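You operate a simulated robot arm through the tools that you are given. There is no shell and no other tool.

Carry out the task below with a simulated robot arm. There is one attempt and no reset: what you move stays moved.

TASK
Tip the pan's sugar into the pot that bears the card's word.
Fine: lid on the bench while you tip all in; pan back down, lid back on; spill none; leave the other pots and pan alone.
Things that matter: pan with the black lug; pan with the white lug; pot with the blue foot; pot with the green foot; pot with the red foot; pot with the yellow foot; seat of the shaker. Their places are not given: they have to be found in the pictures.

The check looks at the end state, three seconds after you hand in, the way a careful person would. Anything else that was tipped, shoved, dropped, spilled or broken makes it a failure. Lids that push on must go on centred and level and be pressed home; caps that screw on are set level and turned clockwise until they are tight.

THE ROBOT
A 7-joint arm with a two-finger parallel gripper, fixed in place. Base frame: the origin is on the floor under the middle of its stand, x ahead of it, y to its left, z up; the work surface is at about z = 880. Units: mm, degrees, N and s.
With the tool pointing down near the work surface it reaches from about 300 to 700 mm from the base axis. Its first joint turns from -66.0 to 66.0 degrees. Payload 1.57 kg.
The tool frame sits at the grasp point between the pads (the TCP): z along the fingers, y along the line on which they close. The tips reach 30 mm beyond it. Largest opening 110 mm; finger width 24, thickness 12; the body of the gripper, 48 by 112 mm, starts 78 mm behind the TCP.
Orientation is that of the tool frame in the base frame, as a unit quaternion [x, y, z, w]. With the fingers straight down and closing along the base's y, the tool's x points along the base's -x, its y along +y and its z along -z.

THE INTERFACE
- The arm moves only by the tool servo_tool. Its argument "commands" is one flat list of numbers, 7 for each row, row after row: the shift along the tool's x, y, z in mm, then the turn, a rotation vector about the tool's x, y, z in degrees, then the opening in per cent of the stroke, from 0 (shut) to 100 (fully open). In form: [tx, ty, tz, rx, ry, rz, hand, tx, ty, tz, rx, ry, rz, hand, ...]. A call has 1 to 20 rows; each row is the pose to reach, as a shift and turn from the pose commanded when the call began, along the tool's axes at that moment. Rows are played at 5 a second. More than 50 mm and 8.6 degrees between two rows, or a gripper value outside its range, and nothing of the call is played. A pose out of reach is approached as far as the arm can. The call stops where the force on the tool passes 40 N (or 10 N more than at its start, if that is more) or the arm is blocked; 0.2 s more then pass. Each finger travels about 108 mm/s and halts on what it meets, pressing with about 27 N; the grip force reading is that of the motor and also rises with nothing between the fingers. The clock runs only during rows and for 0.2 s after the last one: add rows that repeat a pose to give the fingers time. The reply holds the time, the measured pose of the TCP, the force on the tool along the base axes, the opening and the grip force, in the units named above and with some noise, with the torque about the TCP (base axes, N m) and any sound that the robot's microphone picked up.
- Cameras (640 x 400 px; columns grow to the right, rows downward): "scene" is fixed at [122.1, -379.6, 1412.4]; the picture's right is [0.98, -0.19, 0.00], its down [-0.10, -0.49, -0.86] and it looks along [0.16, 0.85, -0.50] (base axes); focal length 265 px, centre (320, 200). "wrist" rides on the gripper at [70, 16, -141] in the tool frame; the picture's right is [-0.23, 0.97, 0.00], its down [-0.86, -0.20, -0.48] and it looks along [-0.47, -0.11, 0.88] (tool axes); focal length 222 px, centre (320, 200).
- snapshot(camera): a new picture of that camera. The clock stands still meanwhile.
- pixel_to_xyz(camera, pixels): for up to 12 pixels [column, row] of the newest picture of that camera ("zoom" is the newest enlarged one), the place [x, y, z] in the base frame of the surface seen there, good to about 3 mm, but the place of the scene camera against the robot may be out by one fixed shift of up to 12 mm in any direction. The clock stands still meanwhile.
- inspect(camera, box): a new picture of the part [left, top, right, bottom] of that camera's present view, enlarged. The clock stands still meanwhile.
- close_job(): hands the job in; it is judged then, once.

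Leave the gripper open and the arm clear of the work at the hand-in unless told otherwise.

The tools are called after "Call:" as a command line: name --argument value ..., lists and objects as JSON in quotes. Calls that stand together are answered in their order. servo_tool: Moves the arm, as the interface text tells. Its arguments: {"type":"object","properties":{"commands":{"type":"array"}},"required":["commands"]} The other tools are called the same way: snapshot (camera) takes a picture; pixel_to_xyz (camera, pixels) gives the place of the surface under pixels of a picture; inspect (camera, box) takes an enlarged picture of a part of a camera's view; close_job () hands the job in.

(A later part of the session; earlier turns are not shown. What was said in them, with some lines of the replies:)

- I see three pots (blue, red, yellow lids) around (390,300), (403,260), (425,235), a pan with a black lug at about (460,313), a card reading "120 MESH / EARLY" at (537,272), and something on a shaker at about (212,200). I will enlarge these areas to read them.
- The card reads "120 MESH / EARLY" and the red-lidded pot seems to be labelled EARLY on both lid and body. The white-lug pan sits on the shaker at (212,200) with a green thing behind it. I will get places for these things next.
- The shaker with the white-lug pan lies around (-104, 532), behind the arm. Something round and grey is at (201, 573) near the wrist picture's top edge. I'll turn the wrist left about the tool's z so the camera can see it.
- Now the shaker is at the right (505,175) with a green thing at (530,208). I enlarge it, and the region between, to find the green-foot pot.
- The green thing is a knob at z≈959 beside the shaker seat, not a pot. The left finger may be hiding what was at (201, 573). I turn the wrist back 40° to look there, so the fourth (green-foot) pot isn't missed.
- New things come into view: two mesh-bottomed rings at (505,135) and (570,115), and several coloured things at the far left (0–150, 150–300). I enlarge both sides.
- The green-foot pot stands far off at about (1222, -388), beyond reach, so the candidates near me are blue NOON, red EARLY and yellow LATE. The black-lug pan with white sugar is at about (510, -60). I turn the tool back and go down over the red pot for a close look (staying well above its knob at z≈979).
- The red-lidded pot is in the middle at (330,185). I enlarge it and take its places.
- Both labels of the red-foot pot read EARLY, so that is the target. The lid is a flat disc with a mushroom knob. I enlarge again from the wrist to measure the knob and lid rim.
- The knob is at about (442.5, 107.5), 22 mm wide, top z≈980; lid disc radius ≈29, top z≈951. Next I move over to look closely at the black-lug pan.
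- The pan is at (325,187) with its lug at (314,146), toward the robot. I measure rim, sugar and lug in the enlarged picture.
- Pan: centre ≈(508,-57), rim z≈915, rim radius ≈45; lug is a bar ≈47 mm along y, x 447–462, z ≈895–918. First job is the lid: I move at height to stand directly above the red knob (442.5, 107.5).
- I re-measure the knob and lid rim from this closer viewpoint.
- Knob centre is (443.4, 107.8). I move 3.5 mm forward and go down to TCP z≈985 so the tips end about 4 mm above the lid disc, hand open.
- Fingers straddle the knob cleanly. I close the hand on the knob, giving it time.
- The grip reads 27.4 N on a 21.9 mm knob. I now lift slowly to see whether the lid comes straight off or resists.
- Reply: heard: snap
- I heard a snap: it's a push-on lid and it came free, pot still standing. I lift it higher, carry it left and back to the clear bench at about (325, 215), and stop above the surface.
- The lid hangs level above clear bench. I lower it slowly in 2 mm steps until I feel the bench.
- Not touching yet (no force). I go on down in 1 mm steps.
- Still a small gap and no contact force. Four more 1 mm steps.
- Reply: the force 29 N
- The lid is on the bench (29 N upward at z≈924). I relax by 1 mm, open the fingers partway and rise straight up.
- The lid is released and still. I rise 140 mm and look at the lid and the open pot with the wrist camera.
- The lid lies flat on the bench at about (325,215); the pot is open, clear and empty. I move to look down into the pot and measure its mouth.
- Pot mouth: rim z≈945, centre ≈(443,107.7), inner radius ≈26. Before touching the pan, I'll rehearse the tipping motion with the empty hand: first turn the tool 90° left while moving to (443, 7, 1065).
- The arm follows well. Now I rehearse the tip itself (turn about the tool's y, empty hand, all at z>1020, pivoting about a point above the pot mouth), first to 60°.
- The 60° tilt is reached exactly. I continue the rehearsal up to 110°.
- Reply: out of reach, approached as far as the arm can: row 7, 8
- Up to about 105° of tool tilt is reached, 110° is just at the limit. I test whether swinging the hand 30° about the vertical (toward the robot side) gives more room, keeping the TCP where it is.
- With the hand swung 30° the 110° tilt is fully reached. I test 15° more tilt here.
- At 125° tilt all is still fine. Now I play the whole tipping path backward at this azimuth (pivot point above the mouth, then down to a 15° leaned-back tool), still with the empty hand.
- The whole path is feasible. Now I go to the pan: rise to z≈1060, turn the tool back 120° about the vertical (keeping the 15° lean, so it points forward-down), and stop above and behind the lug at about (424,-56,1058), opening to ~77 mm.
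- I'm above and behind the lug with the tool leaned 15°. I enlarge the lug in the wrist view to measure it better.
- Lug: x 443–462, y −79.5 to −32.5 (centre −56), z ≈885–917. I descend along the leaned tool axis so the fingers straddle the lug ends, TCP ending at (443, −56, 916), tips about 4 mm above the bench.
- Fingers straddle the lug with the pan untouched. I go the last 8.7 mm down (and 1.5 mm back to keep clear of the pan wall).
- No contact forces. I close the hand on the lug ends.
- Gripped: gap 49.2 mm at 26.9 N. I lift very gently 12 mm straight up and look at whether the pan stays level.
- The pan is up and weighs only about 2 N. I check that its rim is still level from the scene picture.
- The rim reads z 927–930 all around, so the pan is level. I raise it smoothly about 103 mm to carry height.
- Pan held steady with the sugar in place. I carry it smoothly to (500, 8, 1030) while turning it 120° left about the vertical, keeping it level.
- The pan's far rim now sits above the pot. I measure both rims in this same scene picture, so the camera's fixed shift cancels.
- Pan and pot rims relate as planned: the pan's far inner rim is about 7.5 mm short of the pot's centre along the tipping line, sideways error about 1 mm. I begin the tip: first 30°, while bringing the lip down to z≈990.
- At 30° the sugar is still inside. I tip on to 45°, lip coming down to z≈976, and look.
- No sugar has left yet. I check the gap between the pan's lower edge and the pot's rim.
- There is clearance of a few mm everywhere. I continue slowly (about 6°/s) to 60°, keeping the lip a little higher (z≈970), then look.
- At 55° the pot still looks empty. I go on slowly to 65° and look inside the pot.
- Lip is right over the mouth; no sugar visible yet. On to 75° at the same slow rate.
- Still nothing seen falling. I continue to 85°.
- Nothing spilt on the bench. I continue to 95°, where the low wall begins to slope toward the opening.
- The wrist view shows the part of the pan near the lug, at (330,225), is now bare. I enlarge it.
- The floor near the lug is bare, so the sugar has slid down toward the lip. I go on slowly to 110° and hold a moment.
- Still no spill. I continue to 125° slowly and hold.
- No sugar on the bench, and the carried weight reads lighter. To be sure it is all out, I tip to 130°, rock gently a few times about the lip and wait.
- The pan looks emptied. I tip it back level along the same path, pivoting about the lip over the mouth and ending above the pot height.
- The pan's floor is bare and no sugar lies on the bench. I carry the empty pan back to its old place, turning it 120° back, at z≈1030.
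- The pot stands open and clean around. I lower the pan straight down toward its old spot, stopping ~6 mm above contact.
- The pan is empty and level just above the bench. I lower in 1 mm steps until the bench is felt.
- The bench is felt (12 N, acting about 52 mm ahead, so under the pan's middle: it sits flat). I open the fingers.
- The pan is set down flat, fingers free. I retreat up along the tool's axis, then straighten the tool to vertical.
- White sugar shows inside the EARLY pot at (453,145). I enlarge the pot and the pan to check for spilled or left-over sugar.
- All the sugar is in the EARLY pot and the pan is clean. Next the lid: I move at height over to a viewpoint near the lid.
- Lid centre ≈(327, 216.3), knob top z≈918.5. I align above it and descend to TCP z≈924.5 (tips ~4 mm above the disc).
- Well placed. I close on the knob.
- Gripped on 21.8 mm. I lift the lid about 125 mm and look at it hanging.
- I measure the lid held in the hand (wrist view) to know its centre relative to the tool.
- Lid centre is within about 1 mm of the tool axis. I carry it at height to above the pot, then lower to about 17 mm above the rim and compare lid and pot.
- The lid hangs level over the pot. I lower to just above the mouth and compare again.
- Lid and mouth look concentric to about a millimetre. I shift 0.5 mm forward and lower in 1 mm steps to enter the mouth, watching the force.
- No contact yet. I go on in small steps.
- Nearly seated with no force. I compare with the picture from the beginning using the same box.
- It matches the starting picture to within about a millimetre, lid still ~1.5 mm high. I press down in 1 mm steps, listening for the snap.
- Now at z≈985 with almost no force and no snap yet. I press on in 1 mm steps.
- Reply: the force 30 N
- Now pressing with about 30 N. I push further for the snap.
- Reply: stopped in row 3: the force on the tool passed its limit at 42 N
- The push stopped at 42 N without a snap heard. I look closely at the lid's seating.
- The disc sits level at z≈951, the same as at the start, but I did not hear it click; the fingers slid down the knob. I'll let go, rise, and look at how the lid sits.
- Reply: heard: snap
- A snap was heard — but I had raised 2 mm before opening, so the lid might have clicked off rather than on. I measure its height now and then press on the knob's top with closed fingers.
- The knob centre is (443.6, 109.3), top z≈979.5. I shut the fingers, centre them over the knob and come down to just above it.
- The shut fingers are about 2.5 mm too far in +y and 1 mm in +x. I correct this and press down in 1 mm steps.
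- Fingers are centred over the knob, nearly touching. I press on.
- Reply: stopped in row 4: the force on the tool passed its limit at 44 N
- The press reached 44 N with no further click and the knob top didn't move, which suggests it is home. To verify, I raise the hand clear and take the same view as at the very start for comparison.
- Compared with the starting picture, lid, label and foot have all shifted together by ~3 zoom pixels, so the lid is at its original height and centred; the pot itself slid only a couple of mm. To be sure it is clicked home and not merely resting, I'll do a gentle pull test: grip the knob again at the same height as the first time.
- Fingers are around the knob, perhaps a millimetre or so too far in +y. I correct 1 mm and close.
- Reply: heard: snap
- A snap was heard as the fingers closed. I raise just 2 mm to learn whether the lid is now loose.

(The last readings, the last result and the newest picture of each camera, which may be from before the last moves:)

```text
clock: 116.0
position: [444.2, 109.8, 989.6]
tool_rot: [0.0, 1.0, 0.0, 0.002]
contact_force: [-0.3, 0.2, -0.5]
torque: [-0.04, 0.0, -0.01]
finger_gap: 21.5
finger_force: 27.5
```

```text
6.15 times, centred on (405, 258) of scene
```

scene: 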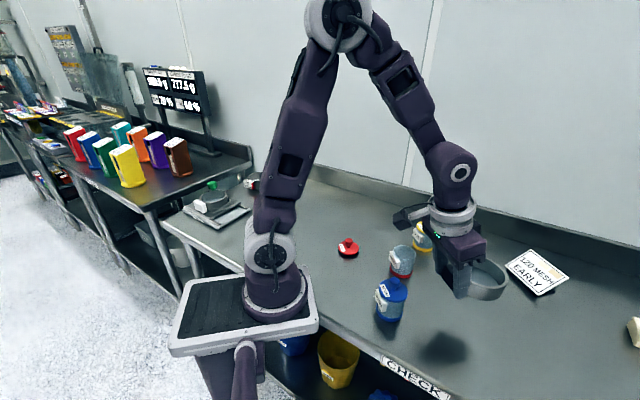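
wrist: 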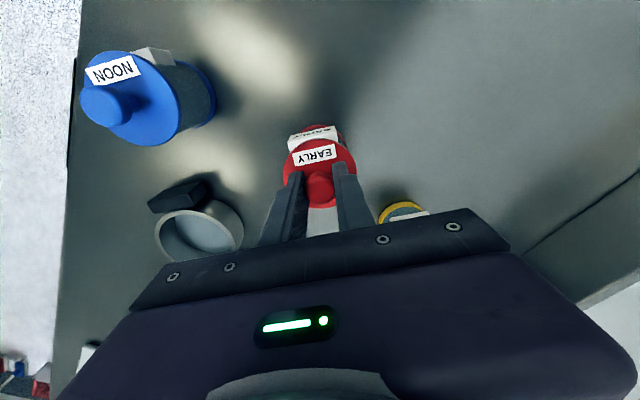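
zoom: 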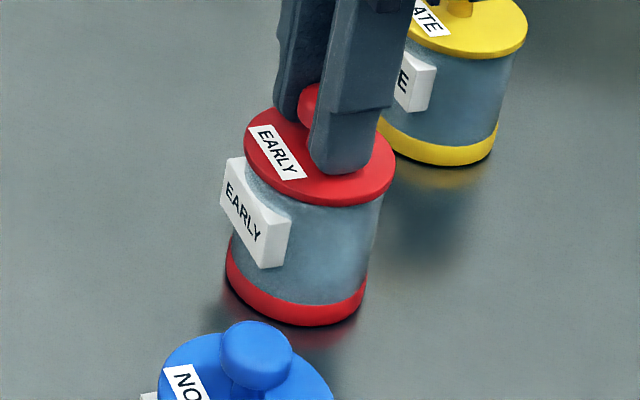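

The lid lifted freely, so the click is the lid coming off: pressing latches it silently, and gripping popped it loose. So it had been latched by the press. I lower it again in small steps until it's seated.

Call:
servo_tool --commands '[0, 0, 0.7, 0, 0, 0, 5, 0, 0, 1.4, 0, 0, 0, 5, 0, 0, 2.1, 0, 0, 0, 5, 0, 0, 2.8, 0, 0, 0, 5, 0, 0, 3.5, 0, 0, 0, 5]'

Call:
inspect --camera "scene" --box '[375, 225, 435, 290]'

```text
clock: 117.2
position: [444.5, 109.8, 984.2]
tool_rot: [-0.002, 1.0, 0.001, 0.005]
contact_force: [-6.9, -3.2, 28.2]
torque: [-0.07, 0.11, -0.02]
finger_gap: 22.1
finger_force: 26.4
```

```text
6.15 times, centred on (405, 258) of scene
```

zoom: 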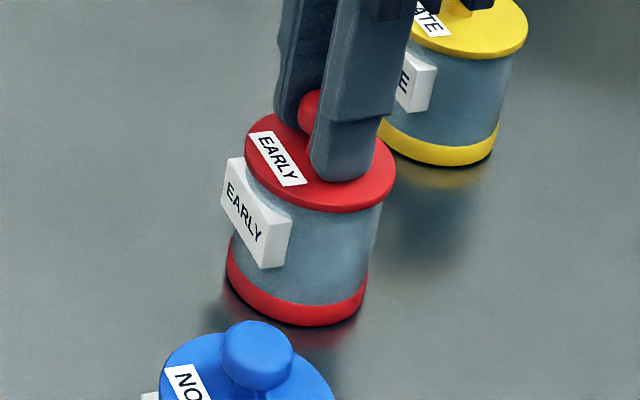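

Seated with 28 N of push. I open the fingers right here without lifting, then rise clear.

Call:
servo_tool --commands '[0, 0, 0, 0, 0, 0, 15, 0, 0, 0, 0, 0, 0, 30, 0, 0, 0, 0, 0, 0, 50, 0, 0, 0, 0, 0, 0, 60, 0, 0, -5, 0, 0, 0, 60, 0, 0, -25, 0, 0, 0, 60, 0, 0, -60, 0, 0, 0, 60, 0, 0, -70, 0, 0, 0, 60, 0, 0, -70, 0, 0, 0, 60]'

Call:
inspect --camera "wrist" --box '[270, 100, 390, 220]'

Call:
pixel_to_xyz --camera "zoom" --pixels '[[288, 190], [253, 188], [323, 188], [288, 225], [200, 165], [376, 160], [285, 250], [283, 76]]'

```text
clock: 119.2
position: [443.1, 108.6, 1053.8]
tool_rot: [0.0, 1.0, 0.001, 0.003]
contact_force: [0.6, -0.4, 0.6]
torque: [-0.03, 0.01, -0.01]
finger_gap: 66.0
finger_force: 0.1
heard: snap
```

```text
3.33 times, centred on (330, 160) of wrist
```

zoom: 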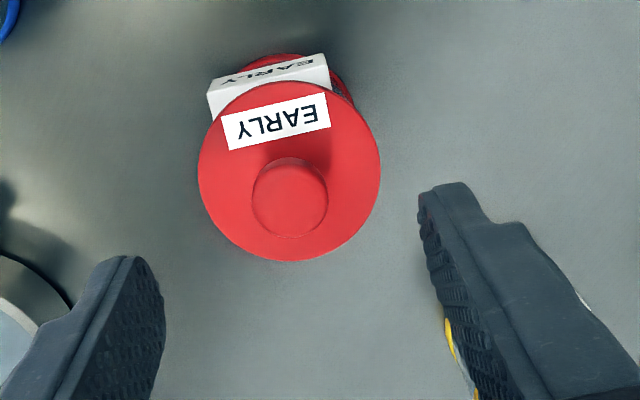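

```text
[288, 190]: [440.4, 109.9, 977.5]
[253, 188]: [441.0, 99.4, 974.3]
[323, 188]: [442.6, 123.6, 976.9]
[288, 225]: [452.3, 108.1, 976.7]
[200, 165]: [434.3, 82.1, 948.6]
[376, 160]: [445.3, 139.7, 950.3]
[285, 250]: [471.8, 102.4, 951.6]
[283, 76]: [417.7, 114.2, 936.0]
```

Another snap was heard when the fingers opened, so whichever way that click went, I'll finish with a clean push from above with shut fingers (which earlier left it latched) and not grip it again. I shut the fingers, straighten the tool by 0.3°, and centre over the knob at about (442.6, 109.7).

Call:
servo_tool --commands '[0.5, 0.9, 0, 0, 0.3, 0, 30, 0.5, 0.9, 0, 0, 0.3, 0, 0, 0.5, 0.9, 0, 0, 0.3, 0, 0, 0.5, 0.9, 20, 0, 0.3, 0, 0, 0.5, 0.9, 34, 0, 0.3, 0, 0, 0.5, 0.9, 40, 0, 0.3, 0, 0, 0.5, 0.9, 40, 0, 0.3, 0, 0]'

Call:
inspect --camera "scene" --box '[375, 225, 435, 290]'

Call:
inspect --camera "wrist" --box '[270, 100, 390, 220]'

```text
clock: 120.8
position: [443.8, 109.1, 1013.1]
tool_rot: [-0.001, 1.0, 0.001, 0.0]
contact_force: [0.9, 0.0, 0.5]
torque: [-0.01, -0.03, 0.02]
finger_gap: 0.1
finger_force: 21.8
```

```text
6.15 times, centred on (405, 258) of scene
```

zoom: 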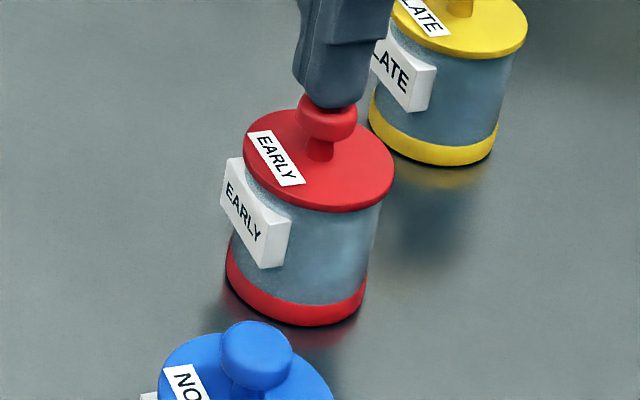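

```text
3.33 times, centred on (330, 160) of wrist
```

zoom: 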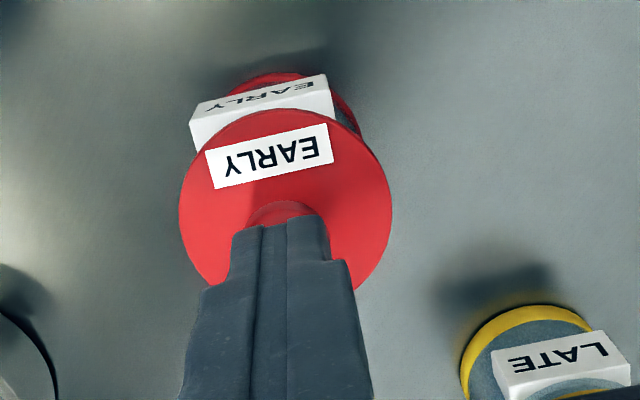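

Well centred; lid at home height. I press straight down in 1 mm steps until the force limit.

Call:
servo_tool --commands '[0.8, 0, 1, 0, 0, 0, 0, 0.8, 0, 2, 0, 0, 0, 0, 0.8, 0, 3, 0, 0, 0, 0, 0.8, 0, 4, 0, 0, 0, 0, 0.8, 0, 5, 0, 0, 0, 0, 0.8, 0, 5.5, 0, 0, 0, 0, 0.8, 0, 6, 0, 0, 0, 0]'

Call:
inspect --camera "scene" --box '[375, 225, 435, 290]'

```text
clock: 122.4
position: [441.9, 109.4, 1008.2]
tool_rot: [-0.001, 1.0, 0.001, 0.001]
contact_force: [-2.3, 3.1, 7.3]
torque: [0.04, 0.04, -0.02]
finger_gap: 0.2
finger_force: 21.2
```

```text
6.15 times, centred on (405, 258) of scene
```

zoom: 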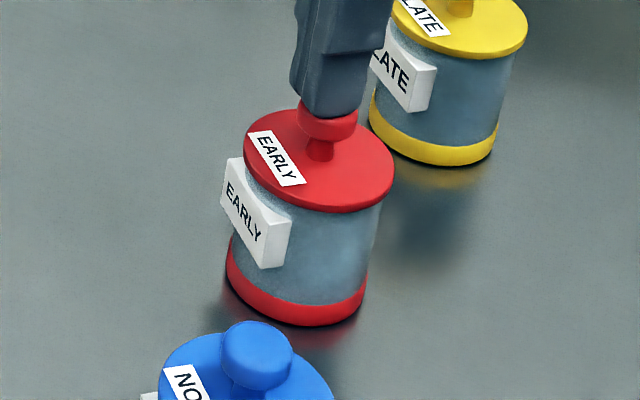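

Now in contact at about 7 N. I press further until the limit stops it.

Call:
servo_tool --commands '[0, 0, 0.7, 0, 0, 0, 0, 0, 0, 1.4, 0, 0, 0, 0, 0, 0, 2.1, 0, 0, 0, 0, 0, 0, 2.8, 0, 0, 0, 0, 0, 0, 3.5, 0, 0, 0, 0, 0, 0, 4.2, 0, 0, 0, 0]'

Call:
inspect --camera "scene" --box '[375, 225, 435, 290]'

```text
clock: 123.1
position: [443.9, 109.0, 1007.8]
tool_rot: [-0.001, 1.0, 0.001, 0.003]
contact_force: [-5.4, -0.2, 16.8]
torque: [-0.04, 0.2, -0.04]
finger_gap: 0.0
finger_force: 21.2
stopped in row 3: the force on the tool passed its limit at 43 N (the readings are from after the stop); the commanded pose is now the measured one
```

```text
6.15 times, centred on (405, 258) of scene
```

zoom: 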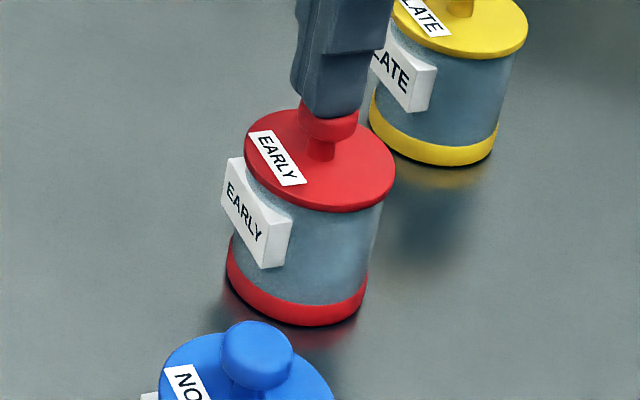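

Pushed to 43 N with the lid stiff and level. I rise straight off and listen.

Call:
servo_tool --commands '[0, 0, -3, 0, 0, 0, 0, 0, 0, -15, 0, 0, 0, 0, 0, 0, -45, 0, 0, 0, 0, 0, 0, -80, 0, 0, 0, 30, 0, 0, -120, 0, 0, 0, 60, 0, 0, -120, 0, 0, 0, 60]'

Call:
inspect --camera "scene" --box '[375, 225, 435, 290]'

Call:
inspect --camera "scene" --box '[390, 230, 425, 265]'

```text
clock: 124.5
position: [442.6, 106.8, 1128.7]
tool_rot: [-0.001, 1.0, 0.001, 0.001]
contact_force: [-0.4, 0.0, 0.8]
torque: [-0.03, 0.0, 0.0]
finger_gap: 66.0
finger_force: 0.1
```

```text
6.15 times, centred on (405, 258) of scene
```

zoom: 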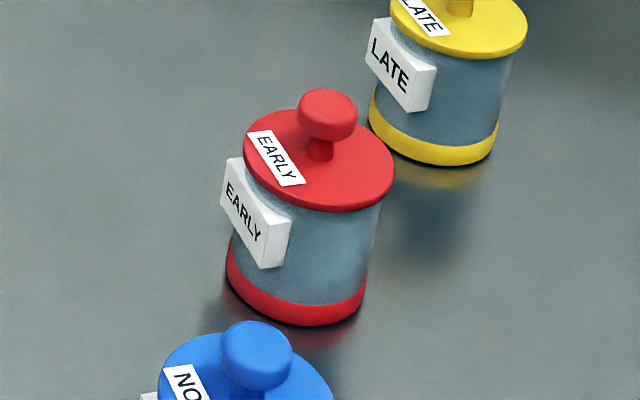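

```text
11.43 times, centred on (408, 248) of scene
```

zoom: 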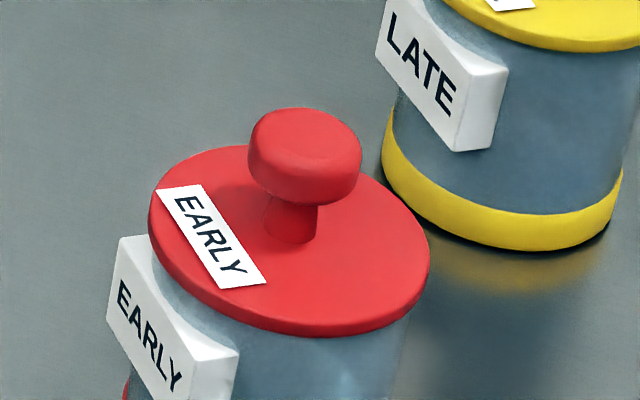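

No click on leaving; the lid sits level, centred and at its original height, exactly like the yellow pot's. I now withdraw the arm up and back, hand fully open, and look everything over.

Call:
servo_tool --commands '[26, 15, -24, 0, 0, 0, 80, 52, 30, -48, 0, 0, 0, 100, 79, 46, -73, 0, 0, 0, 100, 105, 61, -97, 0, 0, 0, 100, 131, 76, -121, 0, 0, 0, 100, 131, 76, -150, 0, 0, 0, 100, 131, 76, -170, 0, 0, 0, 100, 131, 76, -170, 0, 0, 0, 100]'

Call:
snapshot --camera "scene"

Call:
inspect --camera "scene" --box '[360, 200, 500, 350]'

Call:
snapshot --camera "wrist"

Call:
inspect --camera "wrist" --box '[200, 120, 400, 245]'

```text
clock: 126.3
position: [310.9, 184.4, 1297.3]
tool_rot: [-0.001, 1.0, 0.0, 0.001]
contact_force: [0.3, 0.5, 0.3]
torque: [-0.03, 0.0, 0.03]
finger_gap: 110.0
finger_force: 0.0
```

```text
taken
```

scene: 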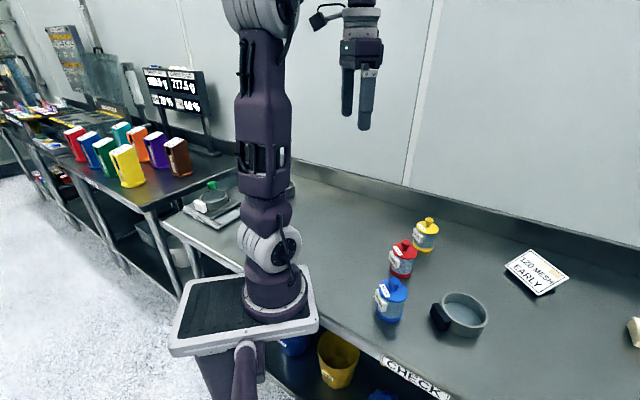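

```text
2.67 times, centred on (430, 275) of scene
```

zoom: 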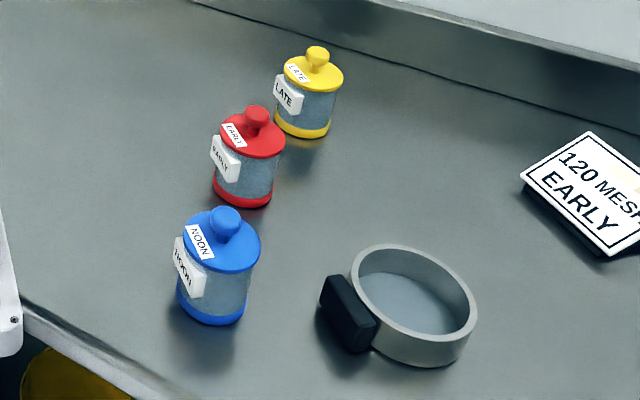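

```text
taken
```

wrist: 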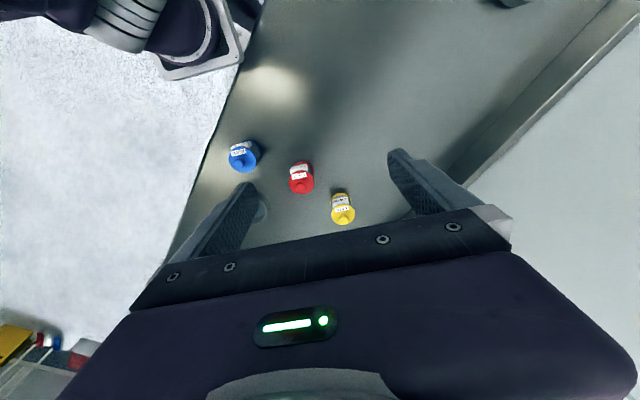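

```text
3.20 times, centred on (300, 182) of wrist
```

zoom: 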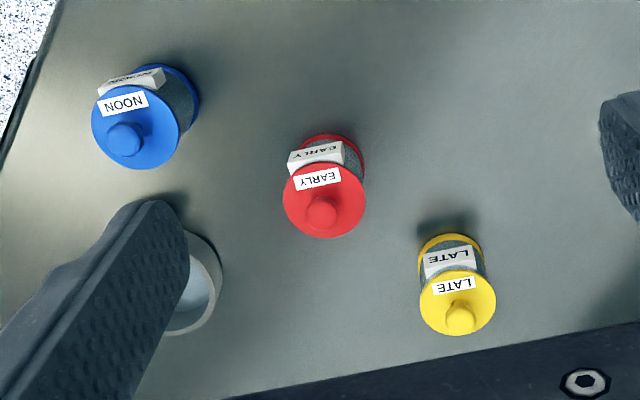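

Final look: the red-foot EARLY pot has its lid on level and centred. The black-lug pan stands empty in its old place and there is no sugar on the bench. The blue, yellow and shaker things haven't moved. The arm is clear with the hand open, so I hand the job in.

Call:
close_job

```text
The job is handed in.
```

I tipped all the sugar from the black-lug pan into the red-foot pot, the one marked EARLY like the card, and handed the job in. I saw no sugar on the bench or left in the pan.

- **Lid:** It's back on, level, centred and at its original height. It is a push-on lid, and it came loose once when I gripped it to test it. I reseated it, pressed it down to about 43 N and did not grip it again. I heard no click on that last press, so that it is latched is my reading, not something I tested.
- **Pan:** The black-lug pan is empty and back in its old place.
- **Red-foot pot:** It slid about 2–3 mm from where it stood while I was pressing the lid on.
- **Other things:** I didn't touch the other pots, the white-lug pan or the shaker. The pots and pan near the arm look unmoved in the final pictures. The green-foot pot was out of reach.

The arm is clear of the work and the hand is open.
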